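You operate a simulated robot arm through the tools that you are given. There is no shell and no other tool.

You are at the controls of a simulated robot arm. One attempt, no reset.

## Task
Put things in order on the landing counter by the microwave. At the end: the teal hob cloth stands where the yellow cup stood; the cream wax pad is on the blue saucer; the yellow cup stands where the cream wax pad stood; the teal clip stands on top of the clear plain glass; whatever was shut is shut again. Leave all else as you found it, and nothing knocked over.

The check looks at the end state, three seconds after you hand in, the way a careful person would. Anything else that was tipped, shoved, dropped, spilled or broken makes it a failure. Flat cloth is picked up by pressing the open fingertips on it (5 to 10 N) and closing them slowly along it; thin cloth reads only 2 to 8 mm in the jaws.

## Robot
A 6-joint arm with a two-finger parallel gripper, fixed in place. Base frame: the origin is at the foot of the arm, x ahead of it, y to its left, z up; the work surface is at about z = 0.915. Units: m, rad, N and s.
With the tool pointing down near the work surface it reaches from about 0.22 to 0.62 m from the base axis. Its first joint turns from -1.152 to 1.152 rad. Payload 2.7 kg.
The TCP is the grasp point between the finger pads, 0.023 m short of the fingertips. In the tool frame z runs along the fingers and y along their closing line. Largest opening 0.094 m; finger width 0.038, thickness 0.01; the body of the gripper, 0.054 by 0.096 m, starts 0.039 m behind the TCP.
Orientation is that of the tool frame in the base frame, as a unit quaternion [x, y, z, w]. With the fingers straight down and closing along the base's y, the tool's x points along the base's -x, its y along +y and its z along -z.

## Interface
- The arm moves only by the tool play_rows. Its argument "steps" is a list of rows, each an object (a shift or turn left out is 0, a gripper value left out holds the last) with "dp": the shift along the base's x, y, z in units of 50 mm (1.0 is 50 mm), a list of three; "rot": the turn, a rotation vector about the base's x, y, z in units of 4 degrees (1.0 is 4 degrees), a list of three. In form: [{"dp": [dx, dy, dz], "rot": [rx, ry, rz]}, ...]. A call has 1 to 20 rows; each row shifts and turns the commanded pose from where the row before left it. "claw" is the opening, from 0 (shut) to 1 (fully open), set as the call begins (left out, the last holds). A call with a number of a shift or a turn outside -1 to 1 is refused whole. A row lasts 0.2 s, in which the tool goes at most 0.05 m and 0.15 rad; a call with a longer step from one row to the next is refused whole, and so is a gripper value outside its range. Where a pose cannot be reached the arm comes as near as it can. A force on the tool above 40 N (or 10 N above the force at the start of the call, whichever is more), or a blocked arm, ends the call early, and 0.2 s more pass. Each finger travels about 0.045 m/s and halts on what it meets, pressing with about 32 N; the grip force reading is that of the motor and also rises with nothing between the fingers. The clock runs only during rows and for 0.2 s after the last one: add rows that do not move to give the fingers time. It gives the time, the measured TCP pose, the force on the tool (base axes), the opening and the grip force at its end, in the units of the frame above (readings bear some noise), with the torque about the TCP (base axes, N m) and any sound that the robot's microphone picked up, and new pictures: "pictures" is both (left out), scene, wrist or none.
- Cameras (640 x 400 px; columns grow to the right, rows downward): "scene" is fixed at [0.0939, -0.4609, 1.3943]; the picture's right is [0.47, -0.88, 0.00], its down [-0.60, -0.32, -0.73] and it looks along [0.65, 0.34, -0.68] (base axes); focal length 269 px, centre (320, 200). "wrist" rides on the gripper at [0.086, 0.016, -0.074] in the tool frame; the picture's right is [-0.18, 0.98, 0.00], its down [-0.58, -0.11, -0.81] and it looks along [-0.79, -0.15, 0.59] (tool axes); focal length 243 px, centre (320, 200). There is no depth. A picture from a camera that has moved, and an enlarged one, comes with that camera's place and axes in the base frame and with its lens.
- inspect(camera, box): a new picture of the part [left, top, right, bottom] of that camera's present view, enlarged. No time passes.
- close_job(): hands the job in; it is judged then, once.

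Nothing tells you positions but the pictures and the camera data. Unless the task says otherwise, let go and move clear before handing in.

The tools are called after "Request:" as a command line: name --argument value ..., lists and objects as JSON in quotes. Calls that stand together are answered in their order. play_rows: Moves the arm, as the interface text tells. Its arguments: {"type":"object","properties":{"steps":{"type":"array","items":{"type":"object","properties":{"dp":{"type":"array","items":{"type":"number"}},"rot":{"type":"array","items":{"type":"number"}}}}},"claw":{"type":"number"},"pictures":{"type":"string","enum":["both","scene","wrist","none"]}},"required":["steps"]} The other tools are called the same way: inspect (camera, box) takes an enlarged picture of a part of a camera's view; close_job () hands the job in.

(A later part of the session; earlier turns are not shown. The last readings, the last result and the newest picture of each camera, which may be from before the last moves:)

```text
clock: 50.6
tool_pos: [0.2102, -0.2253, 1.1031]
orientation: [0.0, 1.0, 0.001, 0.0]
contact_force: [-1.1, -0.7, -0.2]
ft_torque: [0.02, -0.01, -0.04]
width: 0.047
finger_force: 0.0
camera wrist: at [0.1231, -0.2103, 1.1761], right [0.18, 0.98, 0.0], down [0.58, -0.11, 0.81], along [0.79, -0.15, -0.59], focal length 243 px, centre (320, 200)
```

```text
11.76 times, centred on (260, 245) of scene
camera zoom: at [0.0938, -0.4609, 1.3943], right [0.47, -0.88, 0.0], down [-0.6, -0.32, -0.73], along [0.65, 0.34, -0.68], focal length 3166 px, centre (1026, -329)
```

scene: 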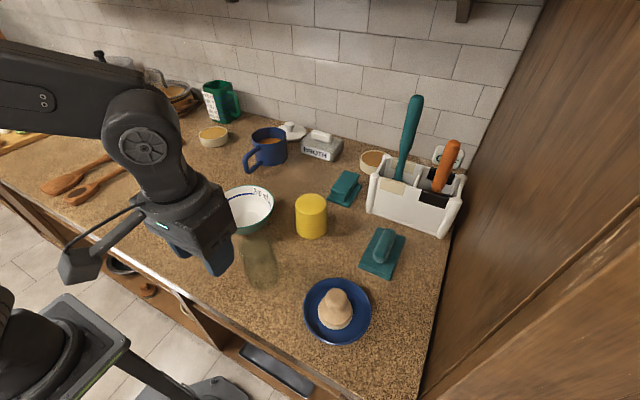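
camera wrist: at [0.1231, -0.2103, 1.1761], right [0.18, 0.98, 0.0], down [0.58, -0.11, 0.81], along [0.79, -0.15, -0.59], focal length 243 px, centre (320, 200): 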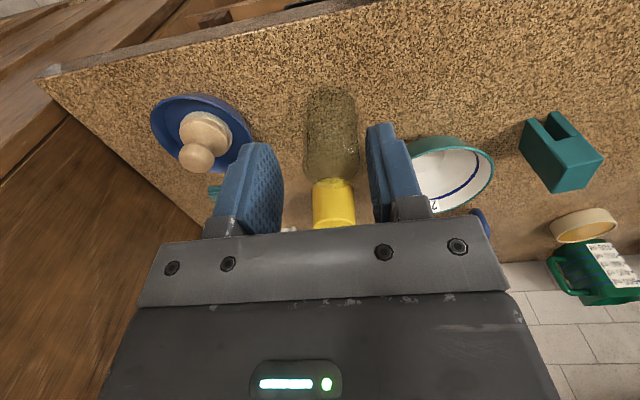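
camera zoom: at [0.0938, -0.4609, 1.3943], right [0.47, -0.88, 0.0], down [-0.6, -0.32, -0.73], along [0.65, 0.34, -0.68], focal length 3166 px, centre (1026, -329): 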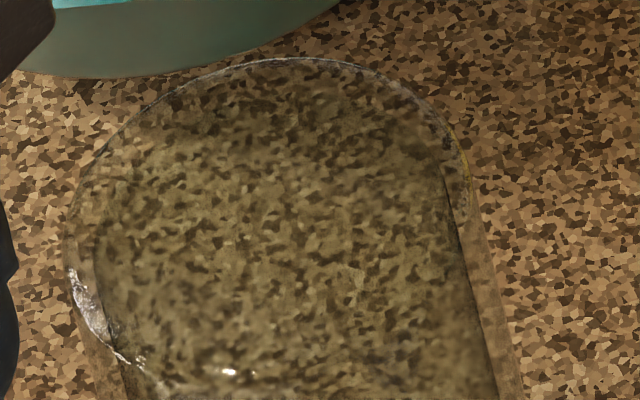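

Request:
inspect --camera "wrist" --box '[312, 168, 352, 192]'

Request:
inspect --camera "wrist" --box '[308, 150, 338, 190]'

Request:
inspect --camera "wrist" --box '[345, 140, 375, 190]'

Request:
inspect --camera "wrist" --box '[300, 130, 370, 165]'

```text
16.00 times, centred on (332, 180) of wrist
camera zoom: at [0.1231, -0.2103, 1.1761], right [0.18, 0.98, 0.0], down [0.58, -0.11, 0.81], along [0.79, -0.15, -0.59], focal length 3882 px, centre (128, 520)
```

zoom: 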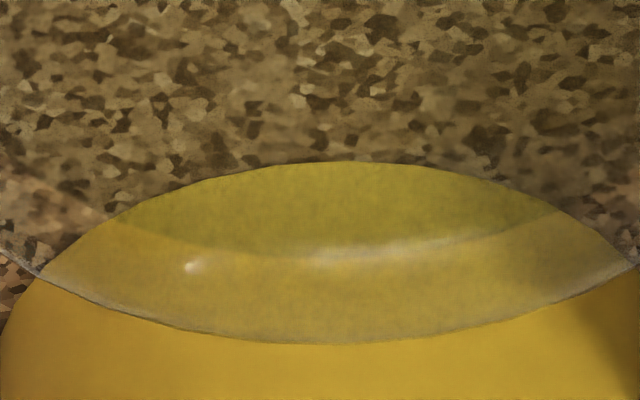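

```text
10.00 times, centred on (323, 170) of wrist
camera zoom: at [0.1231, -0.2103, 1.1761], right [0.18, 0.98, 0.0], down [0.58, -0.11, 0.81], along [0.79, -0.15, -0.59], focal length 2426 px, centre (290, 500)
```

zoom: 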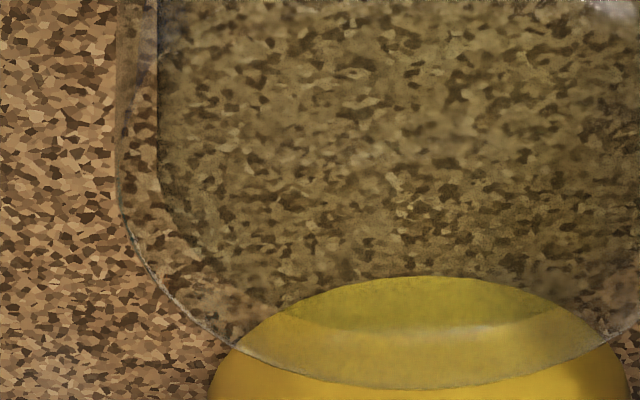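

```text
8.00 times, centred on (360, 165) of wrist
camera zoom: at [0.1231, -0.2103, 1.1761], right [0.18, 0.98, 0.0], down [0.58, -0.11, 0.81], along [0.79, -0.15, -0.59], focal length 1941 px, centre (0, 480)
```

zoom: 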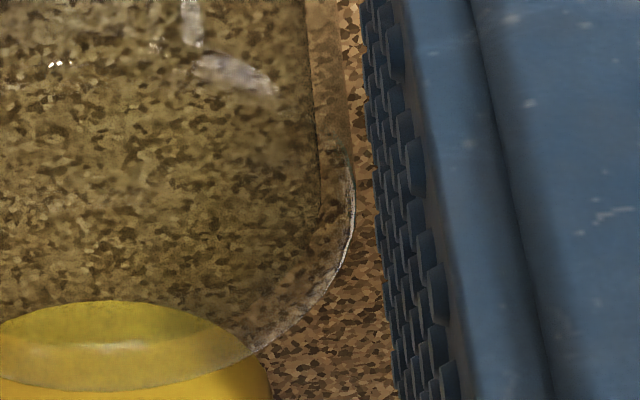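

```text
9.14 times, centred on (335, 148) of wrist
camera zoom: at [0.1231, -0.2103, 1.1761], right [0.18, 0.98, 0.0], down [0.58, -0.11, 0.81], along [0.79, -0.15, -0.59], focal length 2218 px, centre (183, 680)
```

zoom: 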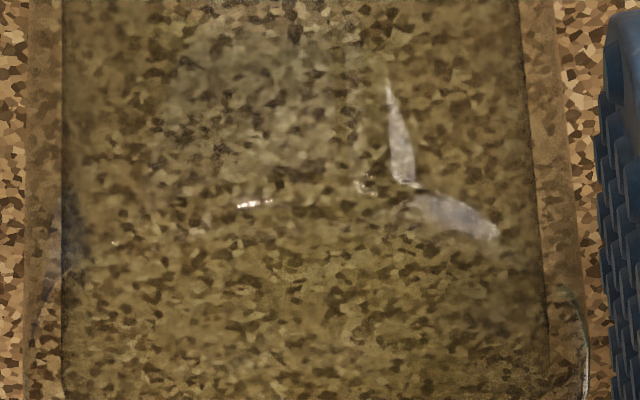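

The cavity's far edge lies several millimetres below the outer top edge, so the glass stands upside down with a flat closed top at about (0.292, -0.2275, 1.018). I'm going over the clip now and yawing the hand about 14° to match it.

Request:
play_rows --claw 0.85 --steps '[{"dp": [0.35, 0.85, 0], "rot": [0, 0, 0.57]}, {"dp": [0.35, 0.85, 0], "rot": [0, 0, 0.57]}, {"dp": [0.35, 0.85, 0], "rot": [0, 0, 0.57]}, {"dp": [0.35, 0.85, 0], "rot": [0, 0, 0.57]}, {"dp": [0.35, 0.85, 0], "rot": [0, 0, 0.57]}, {"dp": [0.35, 0.85, 0], "rot": [0, 0, 0.57]}, {}]' --pictures "both"

```text
clock: 52.2
tool_pos: [0.3157, 0.0284, 1.1]
orientation: [-0.119, 0.993, 0.0, 0.0]
contact_force: [0.4, 0.0, -0.2]
ft_torque: [-0.02, -0.02, 0.01]
width: 0.0796
finger_force: 0.0
camera wrist: at [0.2263, 0.0225, 1.1747], right [-0.05, 1.0, 0.0], down [0.59, 0.03, 0.81], along [0.81, 0.04, -0.59], focal length 243 px, centre (320, 200)
```

scene: 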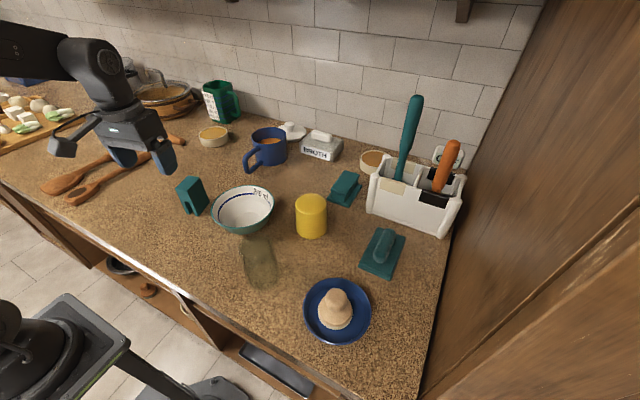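
wrist: 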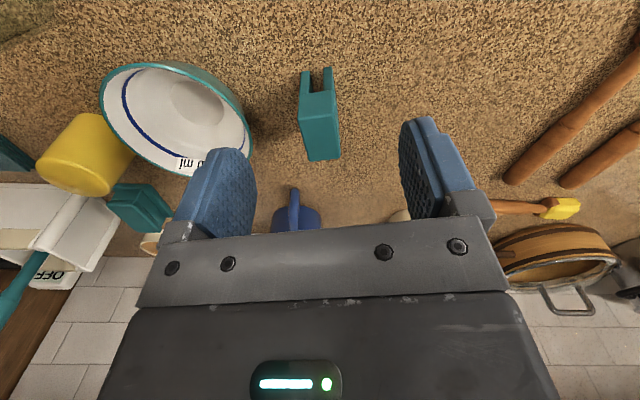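

Request:
inspect --camera "wrist" --box '[270, 55, 370, 175]'

Request:
inspect --camera "scene" --box '[165, 165, 225, 225]'

```text
3.33 times, centred on (320, 115) of wrist
camera zoom: at [0.2263, 0.0225, 1.1747], right [-0.05, 1.0, 0.0], down [0.59, 0.03, 0.81], along [0.81, 0.04, -0.59], focal length 809 px, centre (320, 483)
```

zoom: 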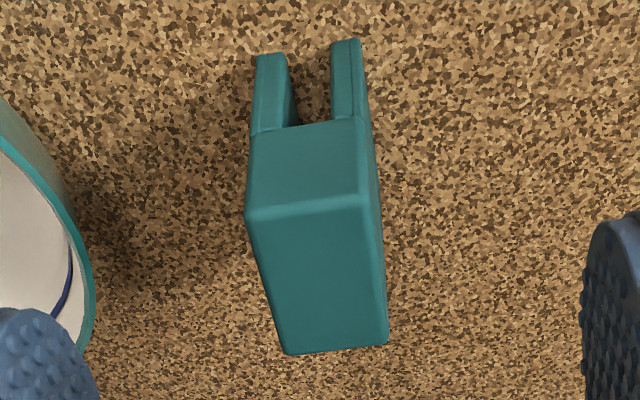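

```text
6.67 times, centred on (195, 195) of scene
camera zoom: at [0.0939, -0.4609, 1.3943], right [0.47, -0.88, 0.0], down [-0.6, -0.32, -0.73], along [0.65, 0.34, -0.68], focal length 1794 px, centre (1153, 233)
```

zoom: 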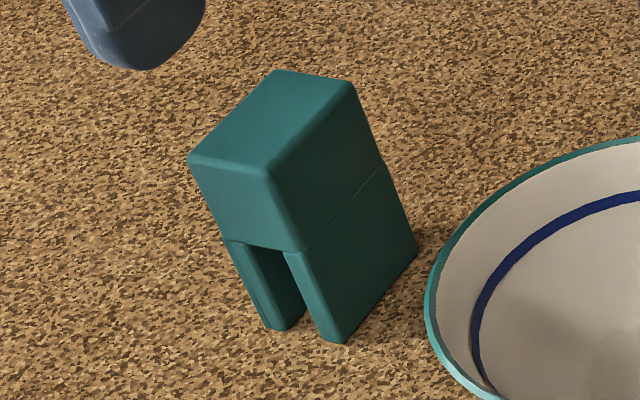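

The clip's yaw matches and its centre is near (0.378, 0.033). I'm moving over it and stopping just above its top to check alignment.

Request:
play_rows --steps '[{"dp": [0.62, 0.046, -0.2]}, {"dp": [0.62, 0.046, -0.5]}, {"dp": [0, 0, -0.5]}, {}]' --pictures "both"

```text
clock: 53.2
tool_pos: [0.3759, 0.0323, 1.0426]
orientation: [-0.119, 0.993, 0.0, -0.001]
contact_force: [0.3, 1.1, 0.5]
ft_torque: [0.0, 0.02, -0.02]
width: 0.0799
finger_force: 0.1
camera wrist: at [0.288, 0.0266, 1.1154], right [-0.05, 1.0, 0.0], down [0.59, 0.03, 0.81], along [0.81, 0.04, -0.59], focal length 243 px, centre (320, 200)
```

scene: 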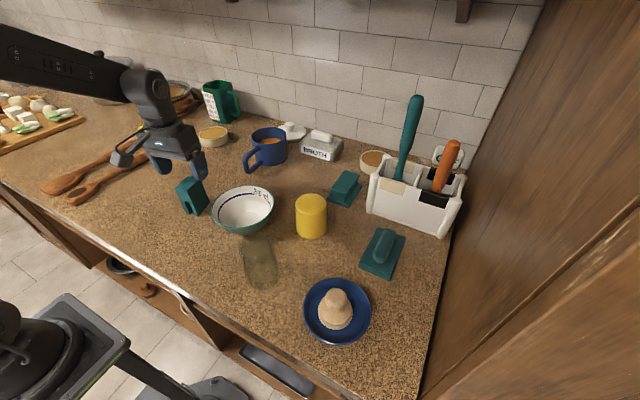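
wrist: 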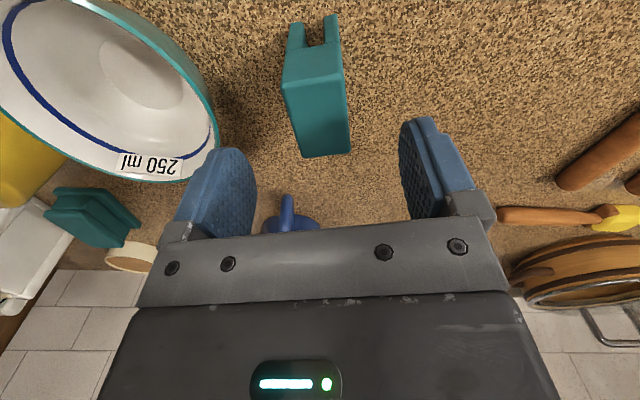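

The clip's top centre is directly below the TCP. I'm narrowing the jaws a bit for bowl clearance and descending around the clip's solid upper block.

Request:
play_rows --claw 0.65 --steps '[{}, {"dp": [0, 0, -0.2]}, {"dp": [0, 0, -0.4]}, {"dp": [0, 0, -0.4]}, {"dp": [0, 0, -0.3]}, {}]' --pictures "both"

```text
clock: 54.6
tool_pos: [0.3767, 0.0322, 0.9756]
orientation: [-0.12, 0.993, 0.0, 0.0]
contact_force: [-0.6, 0.2, -0.5]
ft_torque: [0.01, 0.02, -0.03]
width: 0.0612
finger_force: 0.0
camera wrist: at [0.288, 0.0266, 1.0501], right [-0.05, 1.0, 0.0], down [0.59, 0.03, 0.81], along [0.81, 0.04, -0.59], focal length 243 px, centre (320, 200)
```

scene: 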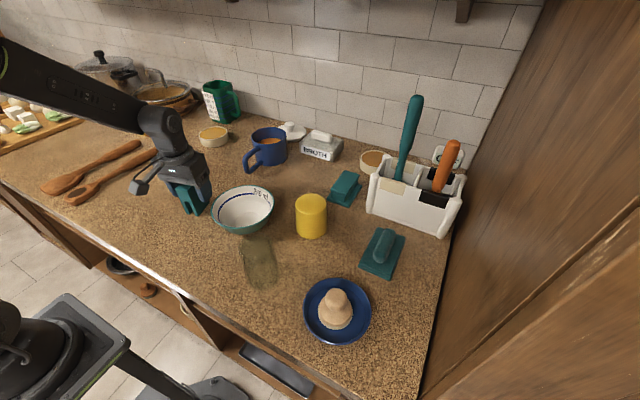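
wrist: 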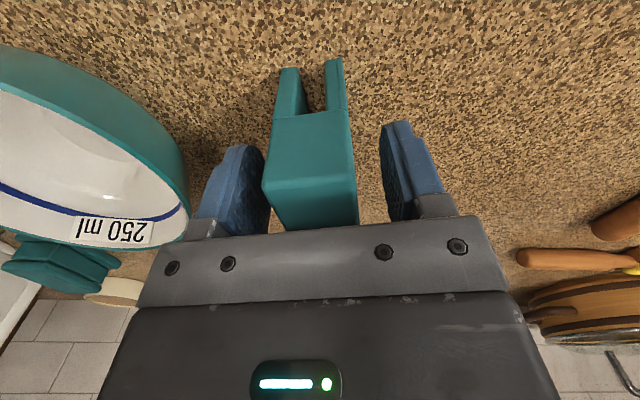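

The clip is centred between the pads, with the bowl clear. I'm closing.

Request:
play_rows --claw 0.2 --steps '[{}, {}, {}, {}]' --pictures "wrist"

```text
clock: 55.6
tool_pos: [0.3763, 0.0339, 0.9756]
orientation: [-0.12, 0.993, 0.0, 0.0]
contact_force: [-0.3, -1.1, -0.1]
ft_torque: [0.0, 0.01, -0.02]
width: 0.0317
finger_force: 31.8
camera wrist: at [0.288, 0.0266, 1.0504], right [-0.05, 1.0, 0.0], down [0.59, 0.03, 0.81], along [0.81, 0.04, -0.59], focal length 243 px, centre (320, 200)
```

wrist: 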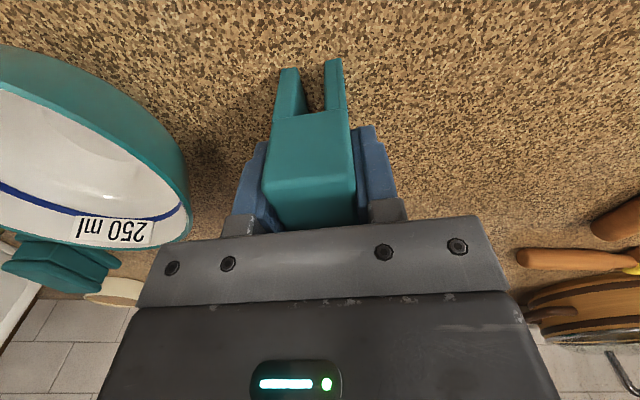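

The clip is gripped at 32 mm. I'm lifting it high enough to clear everything and carrying it over the glass.

Request:
play_rows --steps '[{"dp": [0, 0, 0.2]}, {"dp": [0, 0, 0.6]}, {"dp": [0, 0, 0.7]}, {"dp": [0, 0, 0.7]}, {"dp": [0, 0, 0.7]}, {"dp": [-0.2, -0.6, 0]}, {"dp": [-0.282, -0.868, 0]}, {"dp": [-0.282, -0.868, 0]}, {"dp": [-0.282, -0.868, 0]}, {"dp": [-0.282, -0.868, 0]}, {"dp": [-0.282, -0.868, 0]}, {"dp": [-0.08, -0.27, 0]}, {}, {}]' --pictures "both"

```text
clock: 58.6
tool_pos: [0.2939, -0.2273, 1.1208]
orientation: [-0.12, 0.993, 0.0, 0.0]
contact_force: [0.3, -0.3, -0.8]
ft_torque: [0.02, 0.0, 0.01]
width: 0.0322
finger_force: 31.9
camera wrist: at [0.2046, -0.2338, 1.196], right [-0.05, 1.0, 0.0], down [0.59, 0.03, 0.81], along [0.81, 0.04, -0.59], focal length 243 px, centre (320, 200)
```

scene: 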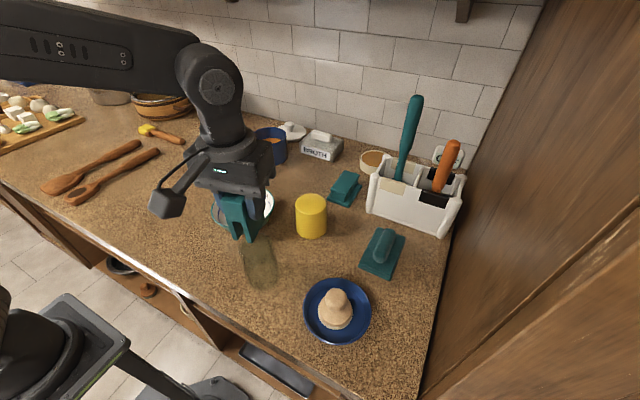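
wrist: 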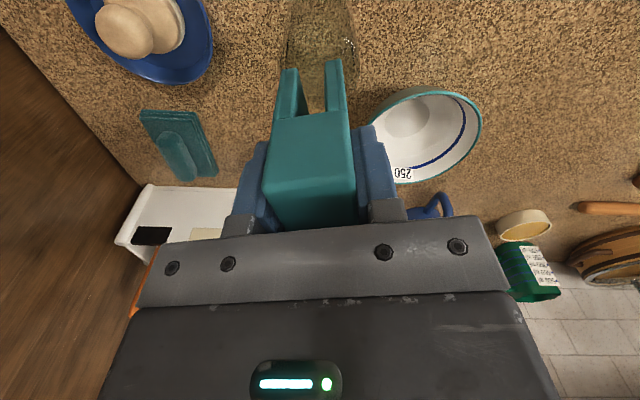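

Request:
inspect --camera "wrist" --box '[260, 0, 380, 120]'

Request:
inspect --camera "scene" --box '[210, 190, 300, 300]'

```text
3.33 times, centred on (320, 60) of wrist
camera zoom: at [0.2046, -0.2338, 1.196], right [-0.05, 1.0, 0.0], down [0.59, 0.03, 0.81], along [0.81, 0.04, -0.59], focal length 809 px, centre (320, 667)
```

zoom: 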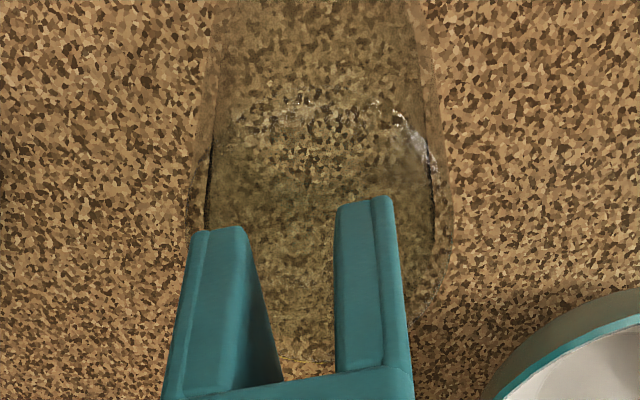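

```text
3.64 times, centred on (255, 245) of scene
camera zoom: at [0.0939, -0.4609, 1.3943], right [0.47, -0.88, 0.0], down [-0.6, -0.32, -0.73], along [0.65, 0.34, -0.68], focal length 979 px, centre (556, 36)
```

zoom: 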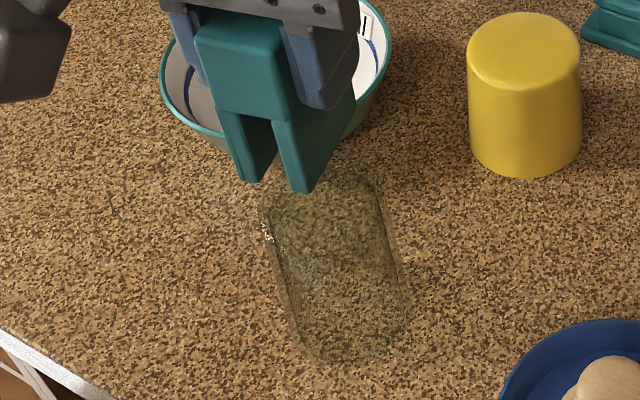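

Request:
inspect --camera "wrist" --box '[280, 10, 360, 60]'

```text
8.00 times, centred on (320, 35) of wrist
camera zoom: at [0.2046, -0.2338, 1.196], right [-0.05, 1.0, 0.0], down [0.59, 0.03, 0.81], along [0.81, 0.04, -0.59], focal length 1941 px, centre (320, 1520)
```

zoom: 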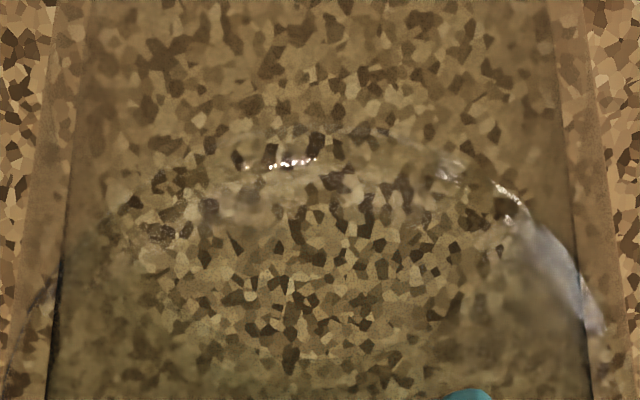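

Both views put the clip centred over the glass to within about 2 mm. I'm lowering toward contact.

Request:
play_rows --steps '[{"dp": [0.01, 0, -0.3]}, {"dp": [0, 0, -0.25]}, {"dp": [0, 0, -0.1]}, {}]' --pictures "both"

```text
clock: 59.6
tool_pos: [0.2942, -0.2277, 1.088]
orientation: [-0.119, 0.993, 0.0, 0.0]
contact_force: [0.4, -0.1, 0.1]
ft_torque: [0.02, -0.05, 0.0]
width: 0.0322
finger_force: 32.1
camera wrist: at [0.2047, -0.2338, 1.1629], right [-0.05, 1.0, 0.0], down [0.59, 0.03, 0.81], along [0.81, 0.04, -0.59], focal length 243 px, centre (320, 200)
```

scene: 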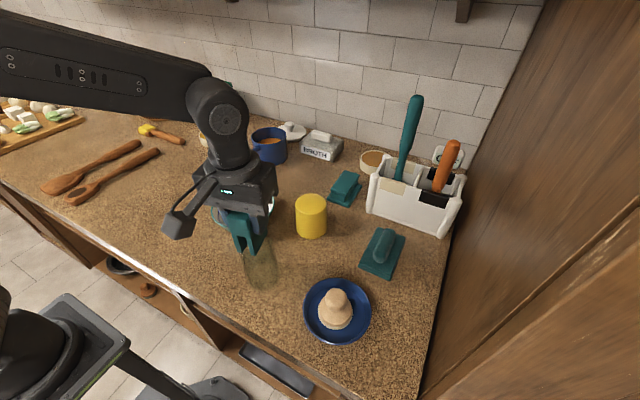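
wrist: 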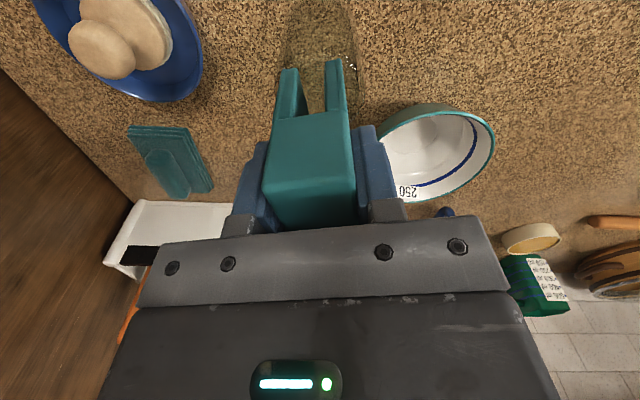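

Request:
inspect --camera "wrist" --box '[265, 20, 375, 130]'

Request:
inspect --camera "scene" --box '[220, 200, 300, 300]'

```text
3.64 times, centred on (320, 75) of wrist
camera zoom: at [0.2047, -0.2338, 1.1629], right [-0.05, 1.0, 0.0], down [0.59, 0.03, 0.81], along [0.81, 0.04, -0.59], focal length 882 px, centre (320, 654)
```

zoom: 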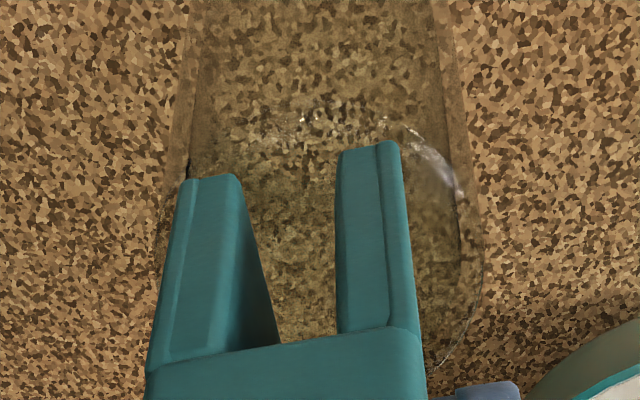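

```text
4.00 times, centred on (260, 250) of scene
camera zoom: at [0.0939, -0.4609, 1.3943], right [0.47, -0.88, 0.0], down [-0.6, -0.32, -0.73], along [0.65, 0.34, -0.68], focal length 1076 px, centre (560, 0)
```

zoom: 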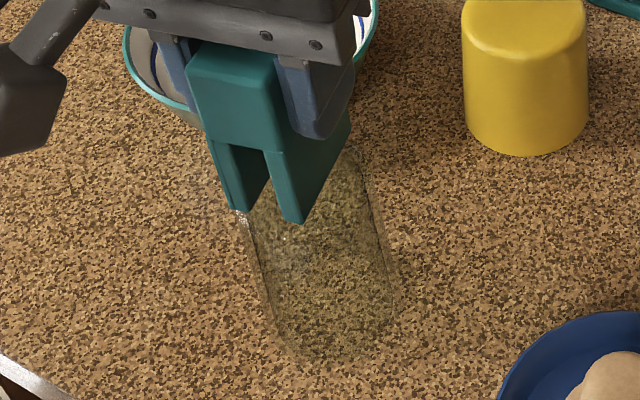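

Request:
play_rows --steps '[{"dp": [0, 0, -0.08]}, {}]' --pictures "none"

Request:
play_rows --steps '[{"dp": [0, 0, -0.04]}, {}]' --pictures "none"

Request:
inspect --camera "scene" --box '[230, 215, 290, 265]'

Request:
inspect --camera "wrist" --box '[265, 20, 375, 130]'

```text
clock: 60.2
tool_pos: [0.2941, -0.2282, 1.0852]
orientation: [-0.12, 0.993, 0.0, 0.0]
contact_force: [0.1, 0.0, 0.8]
ft_torque: [-0.01, -0.01, 0.01]
width: 0.0321
finger_force: 31.8
```

```text
clock: 60.8
tool_pos: [0.2939, -0.2282, 1.0837]
orientation: [-0.119, 0.993, 0.0, 0.0]
contact_force: [0.8, -1.0, 0.6]
ft_torque: [0.0, 0.04, 0.0]
width: 0.0317
finger_force: 31.8
```

```text
8.00 times, centred on (260, 240) of scene
camera zoom: at [0.0939, -0.4609, 1.3943], right [0.47, -0.88, 0.0], down [-0.6, -0.32, -0.73], along [0.65, 0.34, -0.68], focal length 2153 px, centre (800, -120)
```

zoom: 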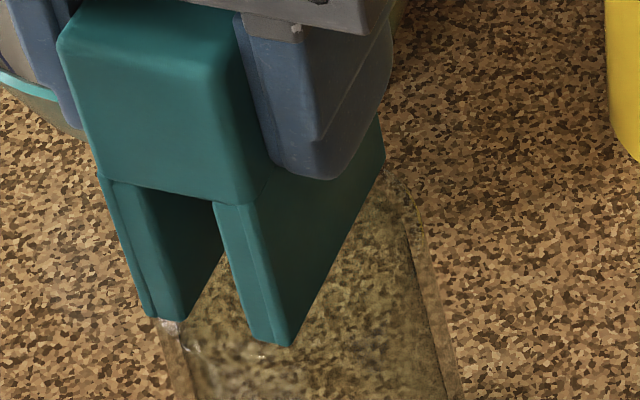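

```text
3.64 times, centred on (320, 75) of wrist
camera zoom: at [0.2046, -0.2337, 1.1571], right [-0.05, 1.0, 0.0], down [0.59, 0.03, 0.81], along [0.81, 0.04, -0.59], focal length 882 px, centre (320, 654)
```

zoom: 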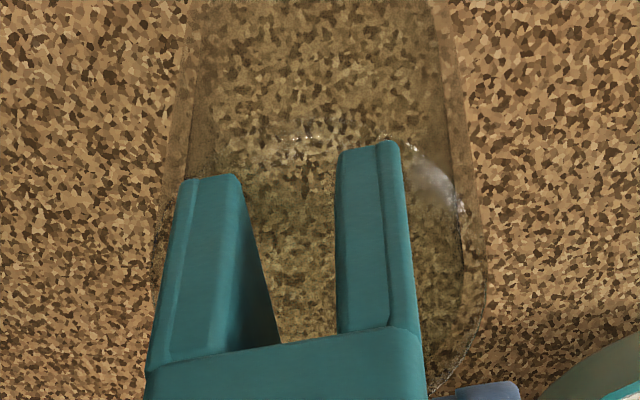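

Wrist and scene views agree to within about 4 mm. I'm splitting the difference with a 1.5 mm shift and continuing down to contact.

Request:
play_rows --steps '[{"dp": [0.01, -0.03, 0]}, {"dp": [0, 0, -0.04]}, {}]' --pictures "none"

Request:
play_rows --steps '[{"dp": [0, 0, -0.03]}, {}]' --pictures "none"

Request:
play_rows --steps '[{"dp": [0, 0, -0.03]}, {}]' --pictures "none"

```text
clock: 61.6
tool_pos: [0.2946, -0.2288, 1.0817]
orientation: [-0.12, 0.993, 0.0, 0.0]
contact_force: [-0.3, -0.1, 0.6]
ft_torque: [0.01, 0.0, 0.03]
width: 0.0319
finger_force: 31.8
```

```text
clock: 62.2
tool_pos: [0.2941, -0.2296, 1.0798]
orientation: [-0.119, 0.993, 0.0, 0.0]
contact_force: [0.0, 0.2, -0.2]
ft_torque: [-0.01, -0.01, 0.02]
width: 0.0321
finger_force: 31.8
```

```text
clock: 62.8
tool_pos: [0.2939, -0.2297, 1.0786]
orientation: [-0.12, 0.993, 0.0, 0.0]
contact_force: [-0.2, 0.1, 0.0]
ft_torque: [0.02, -0.02, -0.01]
width: 0.032
finger_force: 32.2
```

Request:
play_rows --steps '[{"dp": [0, 0, -0.03]}, {}]' --pictures "none"

Request:
play_rows --steps '[{"dp": [0, 0, -0.025]}, {}]' --pictures "both"

Request:
inspect --camera "scene" --box '[230, 215, 290, 265]'

Request:
inspect --camera "wrist" --box '[265, 20, 375, 130]'

```text
clock: 63.4
tool_pos: [0.293, -0.2294, 1.0787]
orientation: [-0.119, 0.993, -0.003, 0.001]
contact_force: [-3.1, 2.7, 18.2]
ft_torque: [0.14, 0.28, -0.04]
width: 0.0319
finger_force: 32.1
```

```text
clock: 64.0
tool_pos: [0.2935, -0.2304, 1.0772]
orientation: [-0.119, 0.993, -0.002, 0.001]
contact_force: [-5.1, 1.6, 34.1]
ft_torque: [0.17, 0.2, -0.03]
width: 0.0322
finger_force: 32.1
camera wrist: at [0.2051, -0.2353, 1.1512], right [-0.05, 1.0, 0.0], down [0.59, 0.04, 0.81], along [0.81, 0.04, -0.59], focal length 243 px, centre (320, 200)
```

scene: 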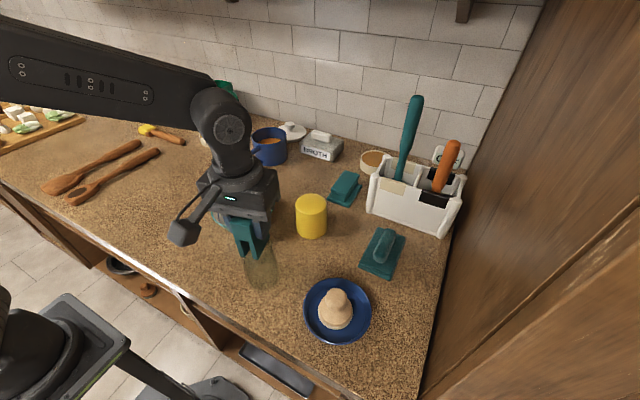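
wrist: 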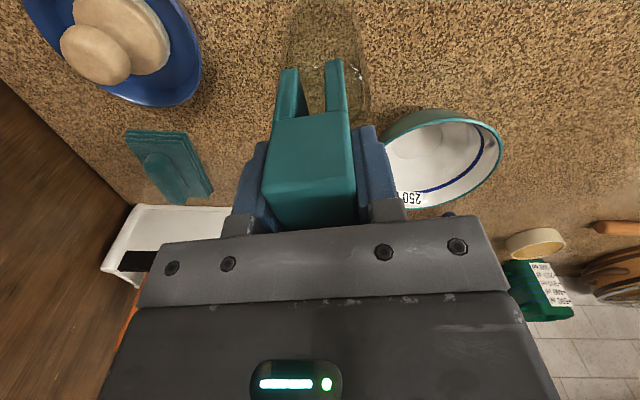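

```text
8.00 times, centred on (260, 240) of scene
camera zoom: at [0.0934, -0.4606, 1.3944], right [0.47, -0.88, 0.0], down [-0.6, -0.32, -0.73], along [0.65, 0.34, -0.68], focal length 2153 px, centre (800, -120)
```

zoom: 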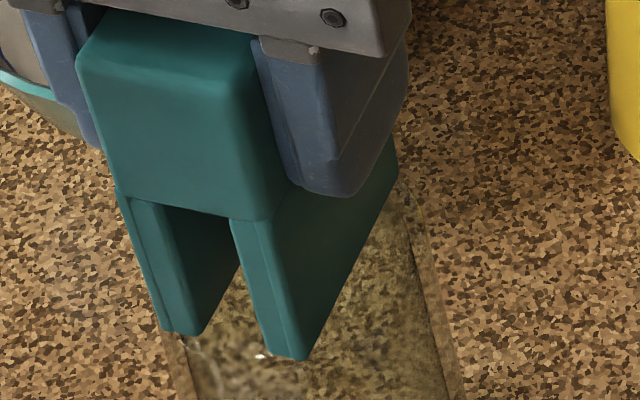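

```text
3.64 times, centred on (320, 75) of wrist
camera zoom: at [0.2051, -0.2353, 1.1512], right [-0.05, 1.0, 0.0], down [0.59, 0.04, 0.81], along [0.81, 0.04, -0.59], focal length 882 px, centre (320, 654)
```

zoom: 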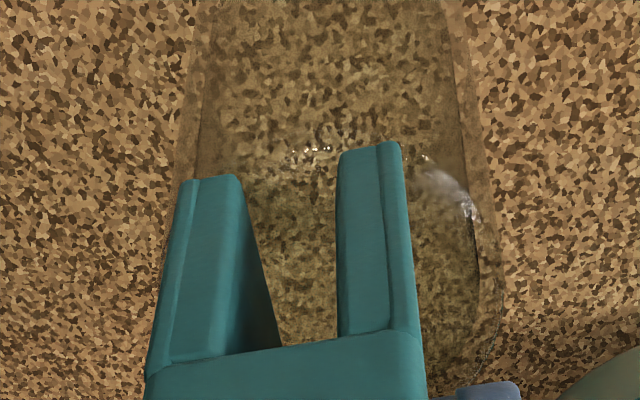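

The clip is firmly on the glass top, but the press is higher than I want at 34 N. I'm backing off about 2 mm before releasing.

Request:
play_rows --steps '[{"dp": [0, 0, 0.025]}, {"dp": [0, 0, 0.015]}, {}]' --pictures "none"

```text
clock: 64.8
tool_pos: [0.2937, -0.2293, 1.078]
orientation: [-0.119, 0.993, 0.0, 0.001]
contact_force: [2.3, -3.9, 18.0]
ft_torque: [-0.19, -0.24, -0.03]
width: 0.0319
finger_force: 31.8
```

Request:
play_rows --steps '[{"dp": [0, 0, 0.02]}, {}]' --pictures "none"

```text
clock: 65.4
tool_pos: [0.2939, -0.2289, 1.0775]
orientation: [-0.119, 0.993, 0.001, 0.0]
contact_force: [1.7, -0.8, 7.5]
ft_torque: [-0.09, -0.3, -0.06]
width: 0.0319
finger_force: 32.2
```

Now about 7 N of light contact, so I'm releasing.

Request:
play_rows --claw 0.55 --steps '[{}, {}, {}, {}]' --pictures "both"

```text
clock: 66.4
tool_pos: [0.2935, -0.2287, 1.0775]
orientation: [-0.119, 0.993, 0.0, 0.0]
contact_force: [-0.1, 0.9, -0.3]
ft_torque: [0.02, -0.01, 0.02]
width: 0.0516
finger_force: 0.0
camera wrist: at [0.2051, -0.235, 1.1524], right [-0.05, 1.0, 0.0], down [0.59, 0.03, 0.81], along [0.81, 0.04, -0.59], focal length 243 px, centre (320, 200)
```

scene: 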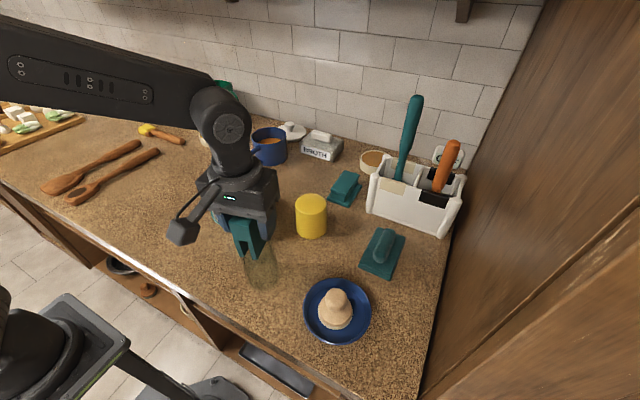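
wrist: 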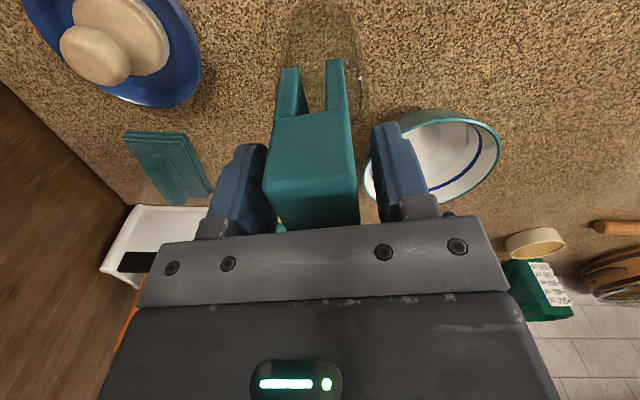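

The clip stands on its own with clearance on both sides. I'm lifting straight up and away.

Request:
play_rows --steps '[{"dp": [0, 0, 0.2]}, {"dp": [0, 0, 0.4]}, {"dp": [0, 0, 0.7]}, {"dp": [0, 0, 0.8]}, {"dp": [0, 0, 0.8]}, {}]' --pictures "both"

```text
clock: 67.8
tool_pos: [0.2926, -0.2293, 1.2244]
orientation: [-0.119, 0.993, 0.001, -0.001]
contact_force: [-0.5, 0.2, 0.3]
ft_torque: [0.01, -0.03, 0.0]
width: 0.0517
finger_force: 0.1
camera wrist: at [0.2044, -0.235, 1.2979], right [-0.05, 1.0, 0.0], down [0.59, 0.03, 0.81], along [0.81, 0.04, -0.59], focal length 243 px, centre (320, 200)
```

scene: 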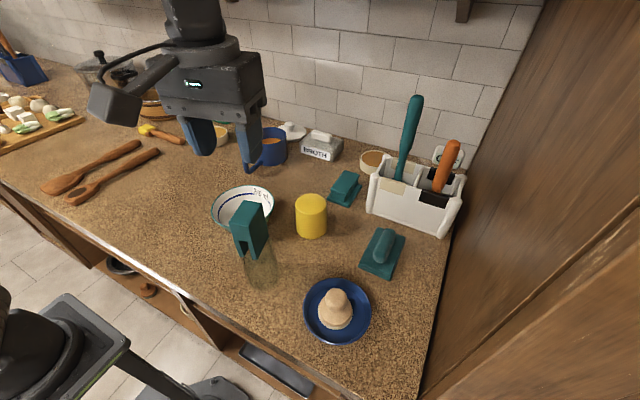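
wrist: 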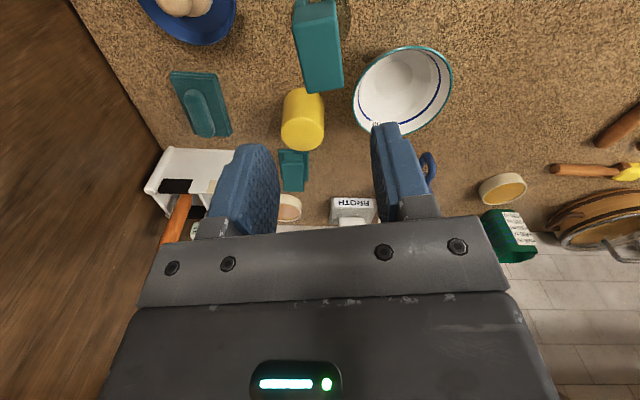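

Request:
play_rows --steps '[{"dp": [0, 0.8, 0], "rot": [0, 0, -0.57]}, {"dp": [0, 0.8, 0], "rot": [0, 0, -0.57]}, {"dp": [0, 0.8, 0], "rot": [0, 0, -0.57]}, {"dp": [0, 0.8, 0], "rot": [0, 0, -0.57]}, {"dp": [0, 0.8, 0], "rot": [0, 0, -0.57]}, {"dp": [0, 0.8, 0], "rot": [0, 0, -0.57]}, {"dp": [0, 0.8, 0]}, {"dp": [0, 0.8, 0]}, {}]' --claw 1 --pictures "both"

Request:
inspect --camera "scene" --box '[210, 180, 430, 350]'

Request:
inspect --camera "scene" --box '[215, 190, 295, 300]'

Request:
inspect --camera "scene" --box '[280, 150, 420, 280]'

```text
clock: 69.8
tool_pos: [0.2941, 0.0928, 1.2222]
orientation: [0.0, 1.0, 0.0, 0.001]
contact_force: [0.0, -1.3, -0.2]
ft_torque: [-0.02, 0.02, 0.0]
width: 0.0937
finger_force: 0.1
camera wrist: at [0.2071, 0.1076, 1.2972], right [0.18, 0.98, 0.0], down [0.58, -0.11, 0.81], along [0.79, -0.15, -0.59], focal length 243 px, centre (320, 200)
```

scene: 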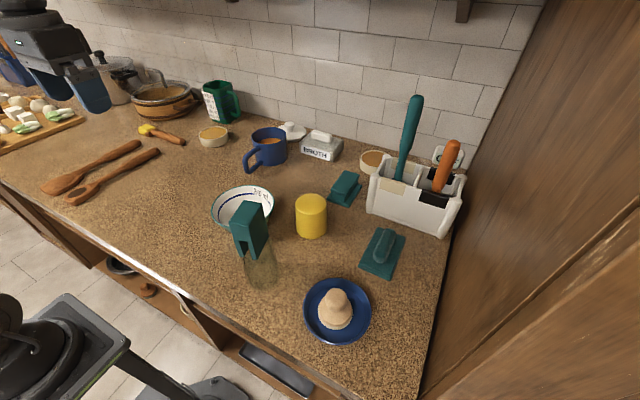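
wrist: 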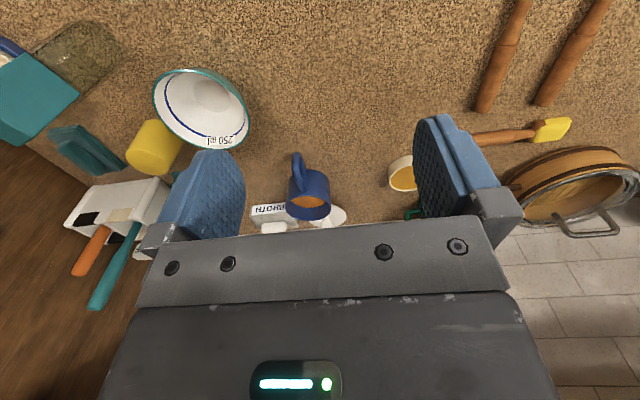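

```text
2.35 times, centred on (320, 265) of scene
camera zoom: at [0.0939, -0.4609, 1.3943], right [0.47, -0.88, 0.0], down [-0.6, -0.32, -0.73], along [0.65, 0.34, -0.68], focal length 633 px, centre (320, 47)
```

zoom: 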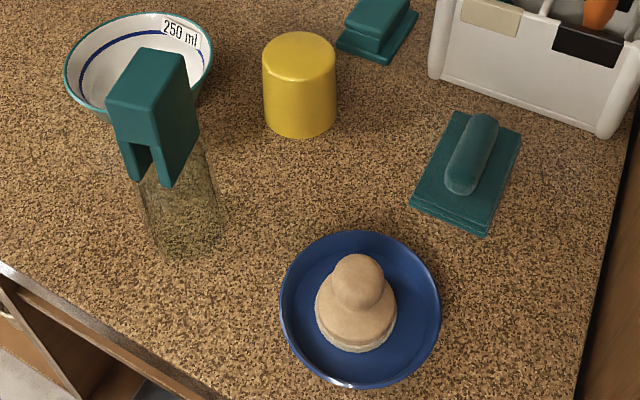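

```text
3.64 times, centred on (255, 245) of scene
camera zoom: at [0.0939, -0.4609, 1.3943], right [0.47, -0.88, 0.0], down [-0.6, -0.32, -0.73], along [0.65, 0.34, -0.68], focal length 979 px, centre (556, 36)
```

zoom: 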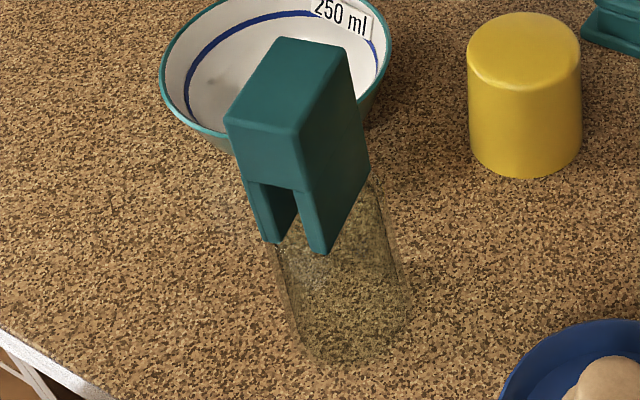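

```text
3.08 times, centred on (350, 215) of scene
camera zoom: at [0.0939, -0.4609, 1.3943], right [0.47, -0.88, 0.0], down [-0.6, -0.32, -0.73], along [0.65, 0.34, -0.68], focal length 828 px, centre (228, 154)
```

zoom: 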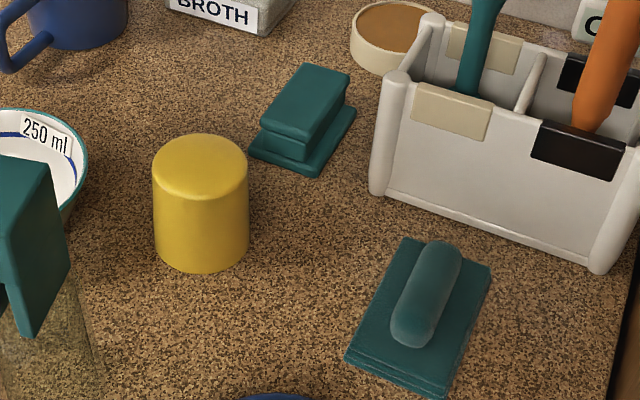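

Everything is placed and standing, and the cup base coincides with the pad's old spot. The cloth may sit a few millimetres off the cup's old centre, so I'm taking a precise look from the same pose I used to measure the cup.

Request:
play_rows --steps '[{"dp": [0.202, -0.944, 0]}, {"dp": [0.202, -0.944, 0]}, {"dp": [0.202, -0.944, 0]}, {"dp": [0.202, -0.944, 0]}, {"dp": [0.202, -0.944, 0]}, {"dp": [0.202, -0.944, 0]}, {"dp": [0.202, -0.944, 0]}, {"dp": [0.202, -0.944, 0]}, {"dp": [0.202, -0.944, 0]}, {"dp": [0.202, -0.944, 0]}, {"dp": [0.202, -0.944, 0]}, {"dp": [0, 0, -0.7]}, {"dp": [0, 0, -0.8]}, {"dp": [0, 0, -0.8]}, {"dp": [0, 0, -0.6]}, {}, {}]' --pictures "both"

Request:
inspect --camera "wrist" --box '[270, 40, 400, 190]'

```text
clock: 73.4
tool_pos: [0.389, -0.3861, 1.072]
orientation: [0.0, 1.0, 0.001, 0.0]
contact_force: [0.3, -0.5, 0.5]
ft_torque: [0.01, -0.03, 0.02]
width: 0.0939
finger_force: 0.0
out of reach, approached as far as the arm can: row 10, 11
camera wrist: at [0.301, -0.3708, 1.1457], right [0.18, 0.98, 0.0], down [0.58, -0.11, 0.81], along [0.79, -0.15, -0.59], focal length 243 px, centre (320, 200)
```

scene: 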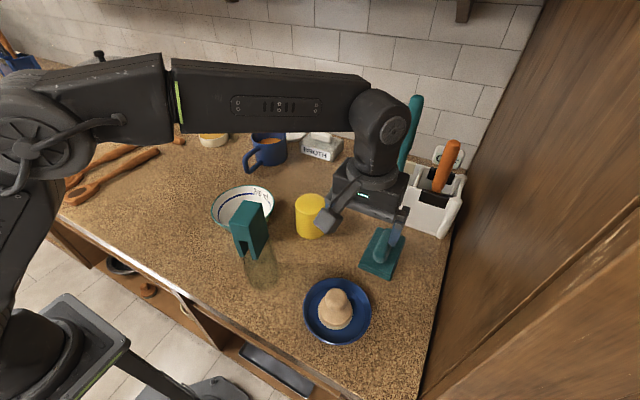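
wrist: 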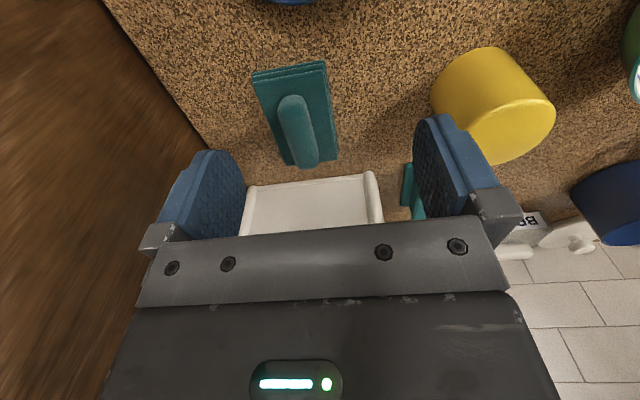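

```text
2.67 times, centred on (335, 115) of wrist
camera zoom: at [0.301, -0.3708, 1.1457], right [0.18, 0.98, 0.0], down [0.58, -0.11, 0.81], along [0.79, -0.15, -0.59], focal length 647 px, centre (280, 427)
```

zoom: 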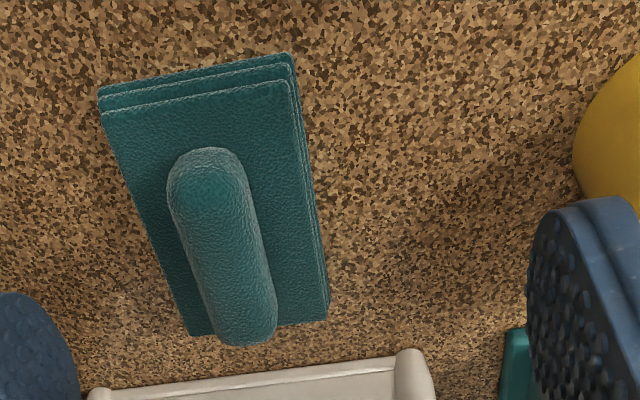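

The cloth lies about 9 mm to the left of the cup's old centre, probably nudged on release. That's easy to fix: I'll re-grip the roll a bit higher, then shift and lower it. First I'm moving above it with the jaws narrowed.

Request:
play_rows --claw 0.55 --steps '[{"dp": [0.57, -0.36, 0]}, {"dp": [0.57, -0.36, 0]}, {"dp": [0, 0, -0.6]}, {"dp": [0, 0, -0.5]}, {"dp": [0, 0, -0.5]}, {}, {}]' --pictures "both"

```text
clock: 75.0
tool_pos: [0.4454, -0.4232, 0.9914]
orientation: [0.0, 1.0, 0.0, 0.0]
contact_force: [-0.2, 0.4, -0.1]
ft_torque: [0.01, 0.02, 0.02]
width: 0.0518
finger_force: 0.0
camera wrist: at [0.3581, -0.4067, 1.0649], right [0.18, 0.98, 0.0], down [0.58, -0.11, 0.81], along [0.79, -0.15, -0.59], focal length 243 px, centre (320, 200)
```

scene: 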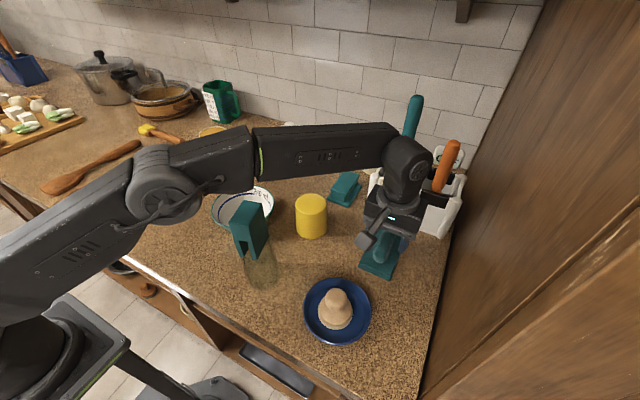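
wrist: 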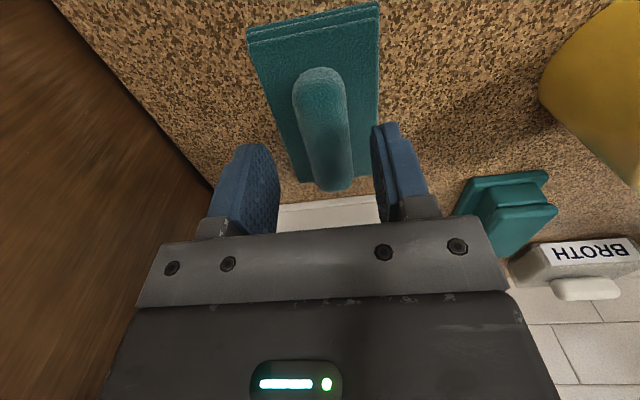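

Request:
play_rows --steps '[{"dp": [0, 0.07, -0.2]}, {"dp": [0, 0, -0.2]}, {"dp": [0, 0, -0.2]}, {}]' --pictures "wrist"

```text
clock: 76.0
tool_pos: [0.445, -0.4194, 0.9612]
orientation: [0.0, 1.0, 0.0, 0.0]
contact_force: [0.0, 0.9, -0.1]
ft_torque: [-0.01, -0.02, 0.0]
width: 0.0517
finger_force: 0.1
camera wrist: at [0.3589, -0.4037, 1.0351], right [0.18, 0.98, 0.0], down [0.58, -0.11, 0.81], along [0.79, -0.15, -0.59], focal length 243 px, centre (320, 200)
```

wrist: 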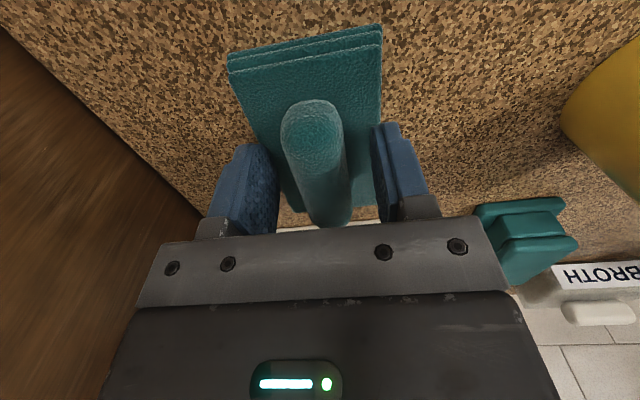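

The roll is centred and the fingertips are clear of the stack. I'm closing, lifting slightly and shifting about 9 mm.

Request:
play_rows --claw 0.15 --steps '[{}, {}, {}, {}]' --pictures "none"

Request:
play_rows --steps '[{"dp": [0, 0, 0.12]}, {"dp": [0.02, -0.09, 0]}, {"dp": [0, -0.09, 0]}, {}, {}]' --pictures "both"

```text
clock: 77.0
tool_pos: [0.4454, -0.4181, 0.9612]
orientation: [-0.001, 1.0, 0.0, 0.0]
contact_force: [0.0, 0.1, -0.4]
ft_torque: [-0.01, -0.03, -0.08]
width: 0.0274
finger_force: 32.3
```

```text
clock: 78.2
tool_pos: [0.4473, -0.4275, 0.9657]
orientation: [0.001, 1.0, 0.0, 0.0]
contact_force: [0.1, 0.4, -0.9]
ft_torque: [0.01, 0.01, -0.01]
width: 0.0271
finger_force: 32.0
camera wrist: at [0.3595, -0.4123, 1.041], right [0.18, 0.98, 0.0], down [0.58, -0.11, 0.81], along [0.79, -0.15, -0.59], focal length 243 px, centre (320, 200)
```

scene: 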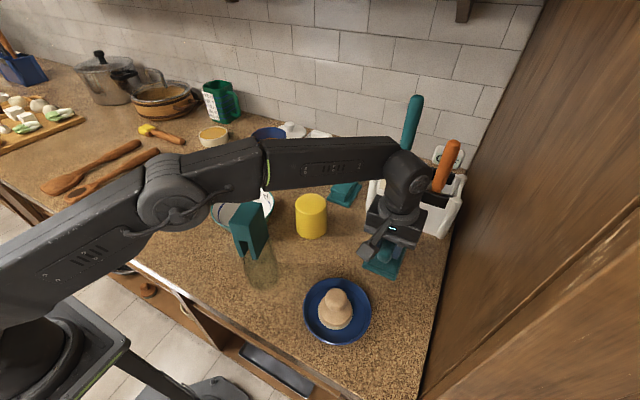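
wrist: 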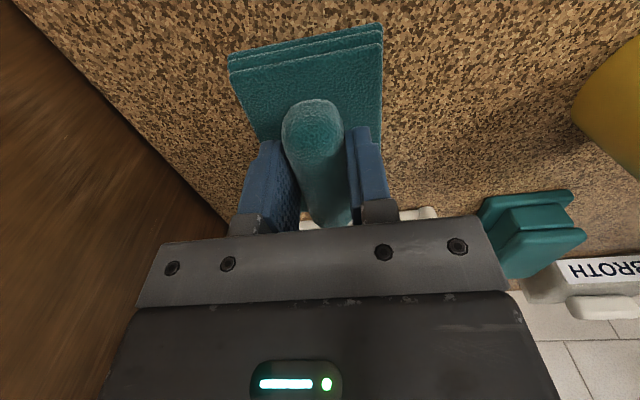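

Request:
play_rows --steps '[{"dp": [0, -0.01, -0.08]}, {}]' --pictures "none"

Request:
play_rows --steps '[{"dp": [0, 0, -0.02]}, {}]' --pictures "none"

```text
clock: 78.8
tool_pos: [0.4474, -0.4278, 0.9624]
orientation: [0.001, 1.0, 0.0, 0.0]
contact_force: [-0.2, 0.1, -0.8]
ft_torque: [0.0, 0.01, -0.02]
width: 0.0272
finger_force: 32.3
```

```text
clock: 79.4
tool_pos: [0.447, -0.4286, 0.9618]
orientation: [0.0, 1.0, 0.0, 0.0]
contact_force: [0.4, -0.3, -0.7]
ft_torque: [-0.02, -0.01, 0.02]
width: 0.0273
finger_force: 32.2
```

Request:
play_rows --steps '[{"dp": [0, 0, -0.02]}, {}]' --pictures "none"

Request:
play_rows --steps '[{"dp": [0, 0, -0.012]}, {}]' --pictures "none"

```text
clock: 80.0
tool_pos: [0.4477, -0.4283, 0.9615]
orientation: [0.0, 1.0, 0.0, 0.0]
contact_force: [-0.7, -0.7, -0.3]
ft_torque: [0.0, 0.04, 0.03]
width: 0.0274
finger_force: 31.8
```

```text
clock: 80.6
tool_pos: [0.4467, -0.4278, 0.9618]
orientation: [0.0, 1.0, 0.0, 0.001]
contact_force: [-1.5, 1.4, 3.5]
ft_torque: [0.08, 0.06, 0.01]
width: 0.0271
finger_force: 31.8
```

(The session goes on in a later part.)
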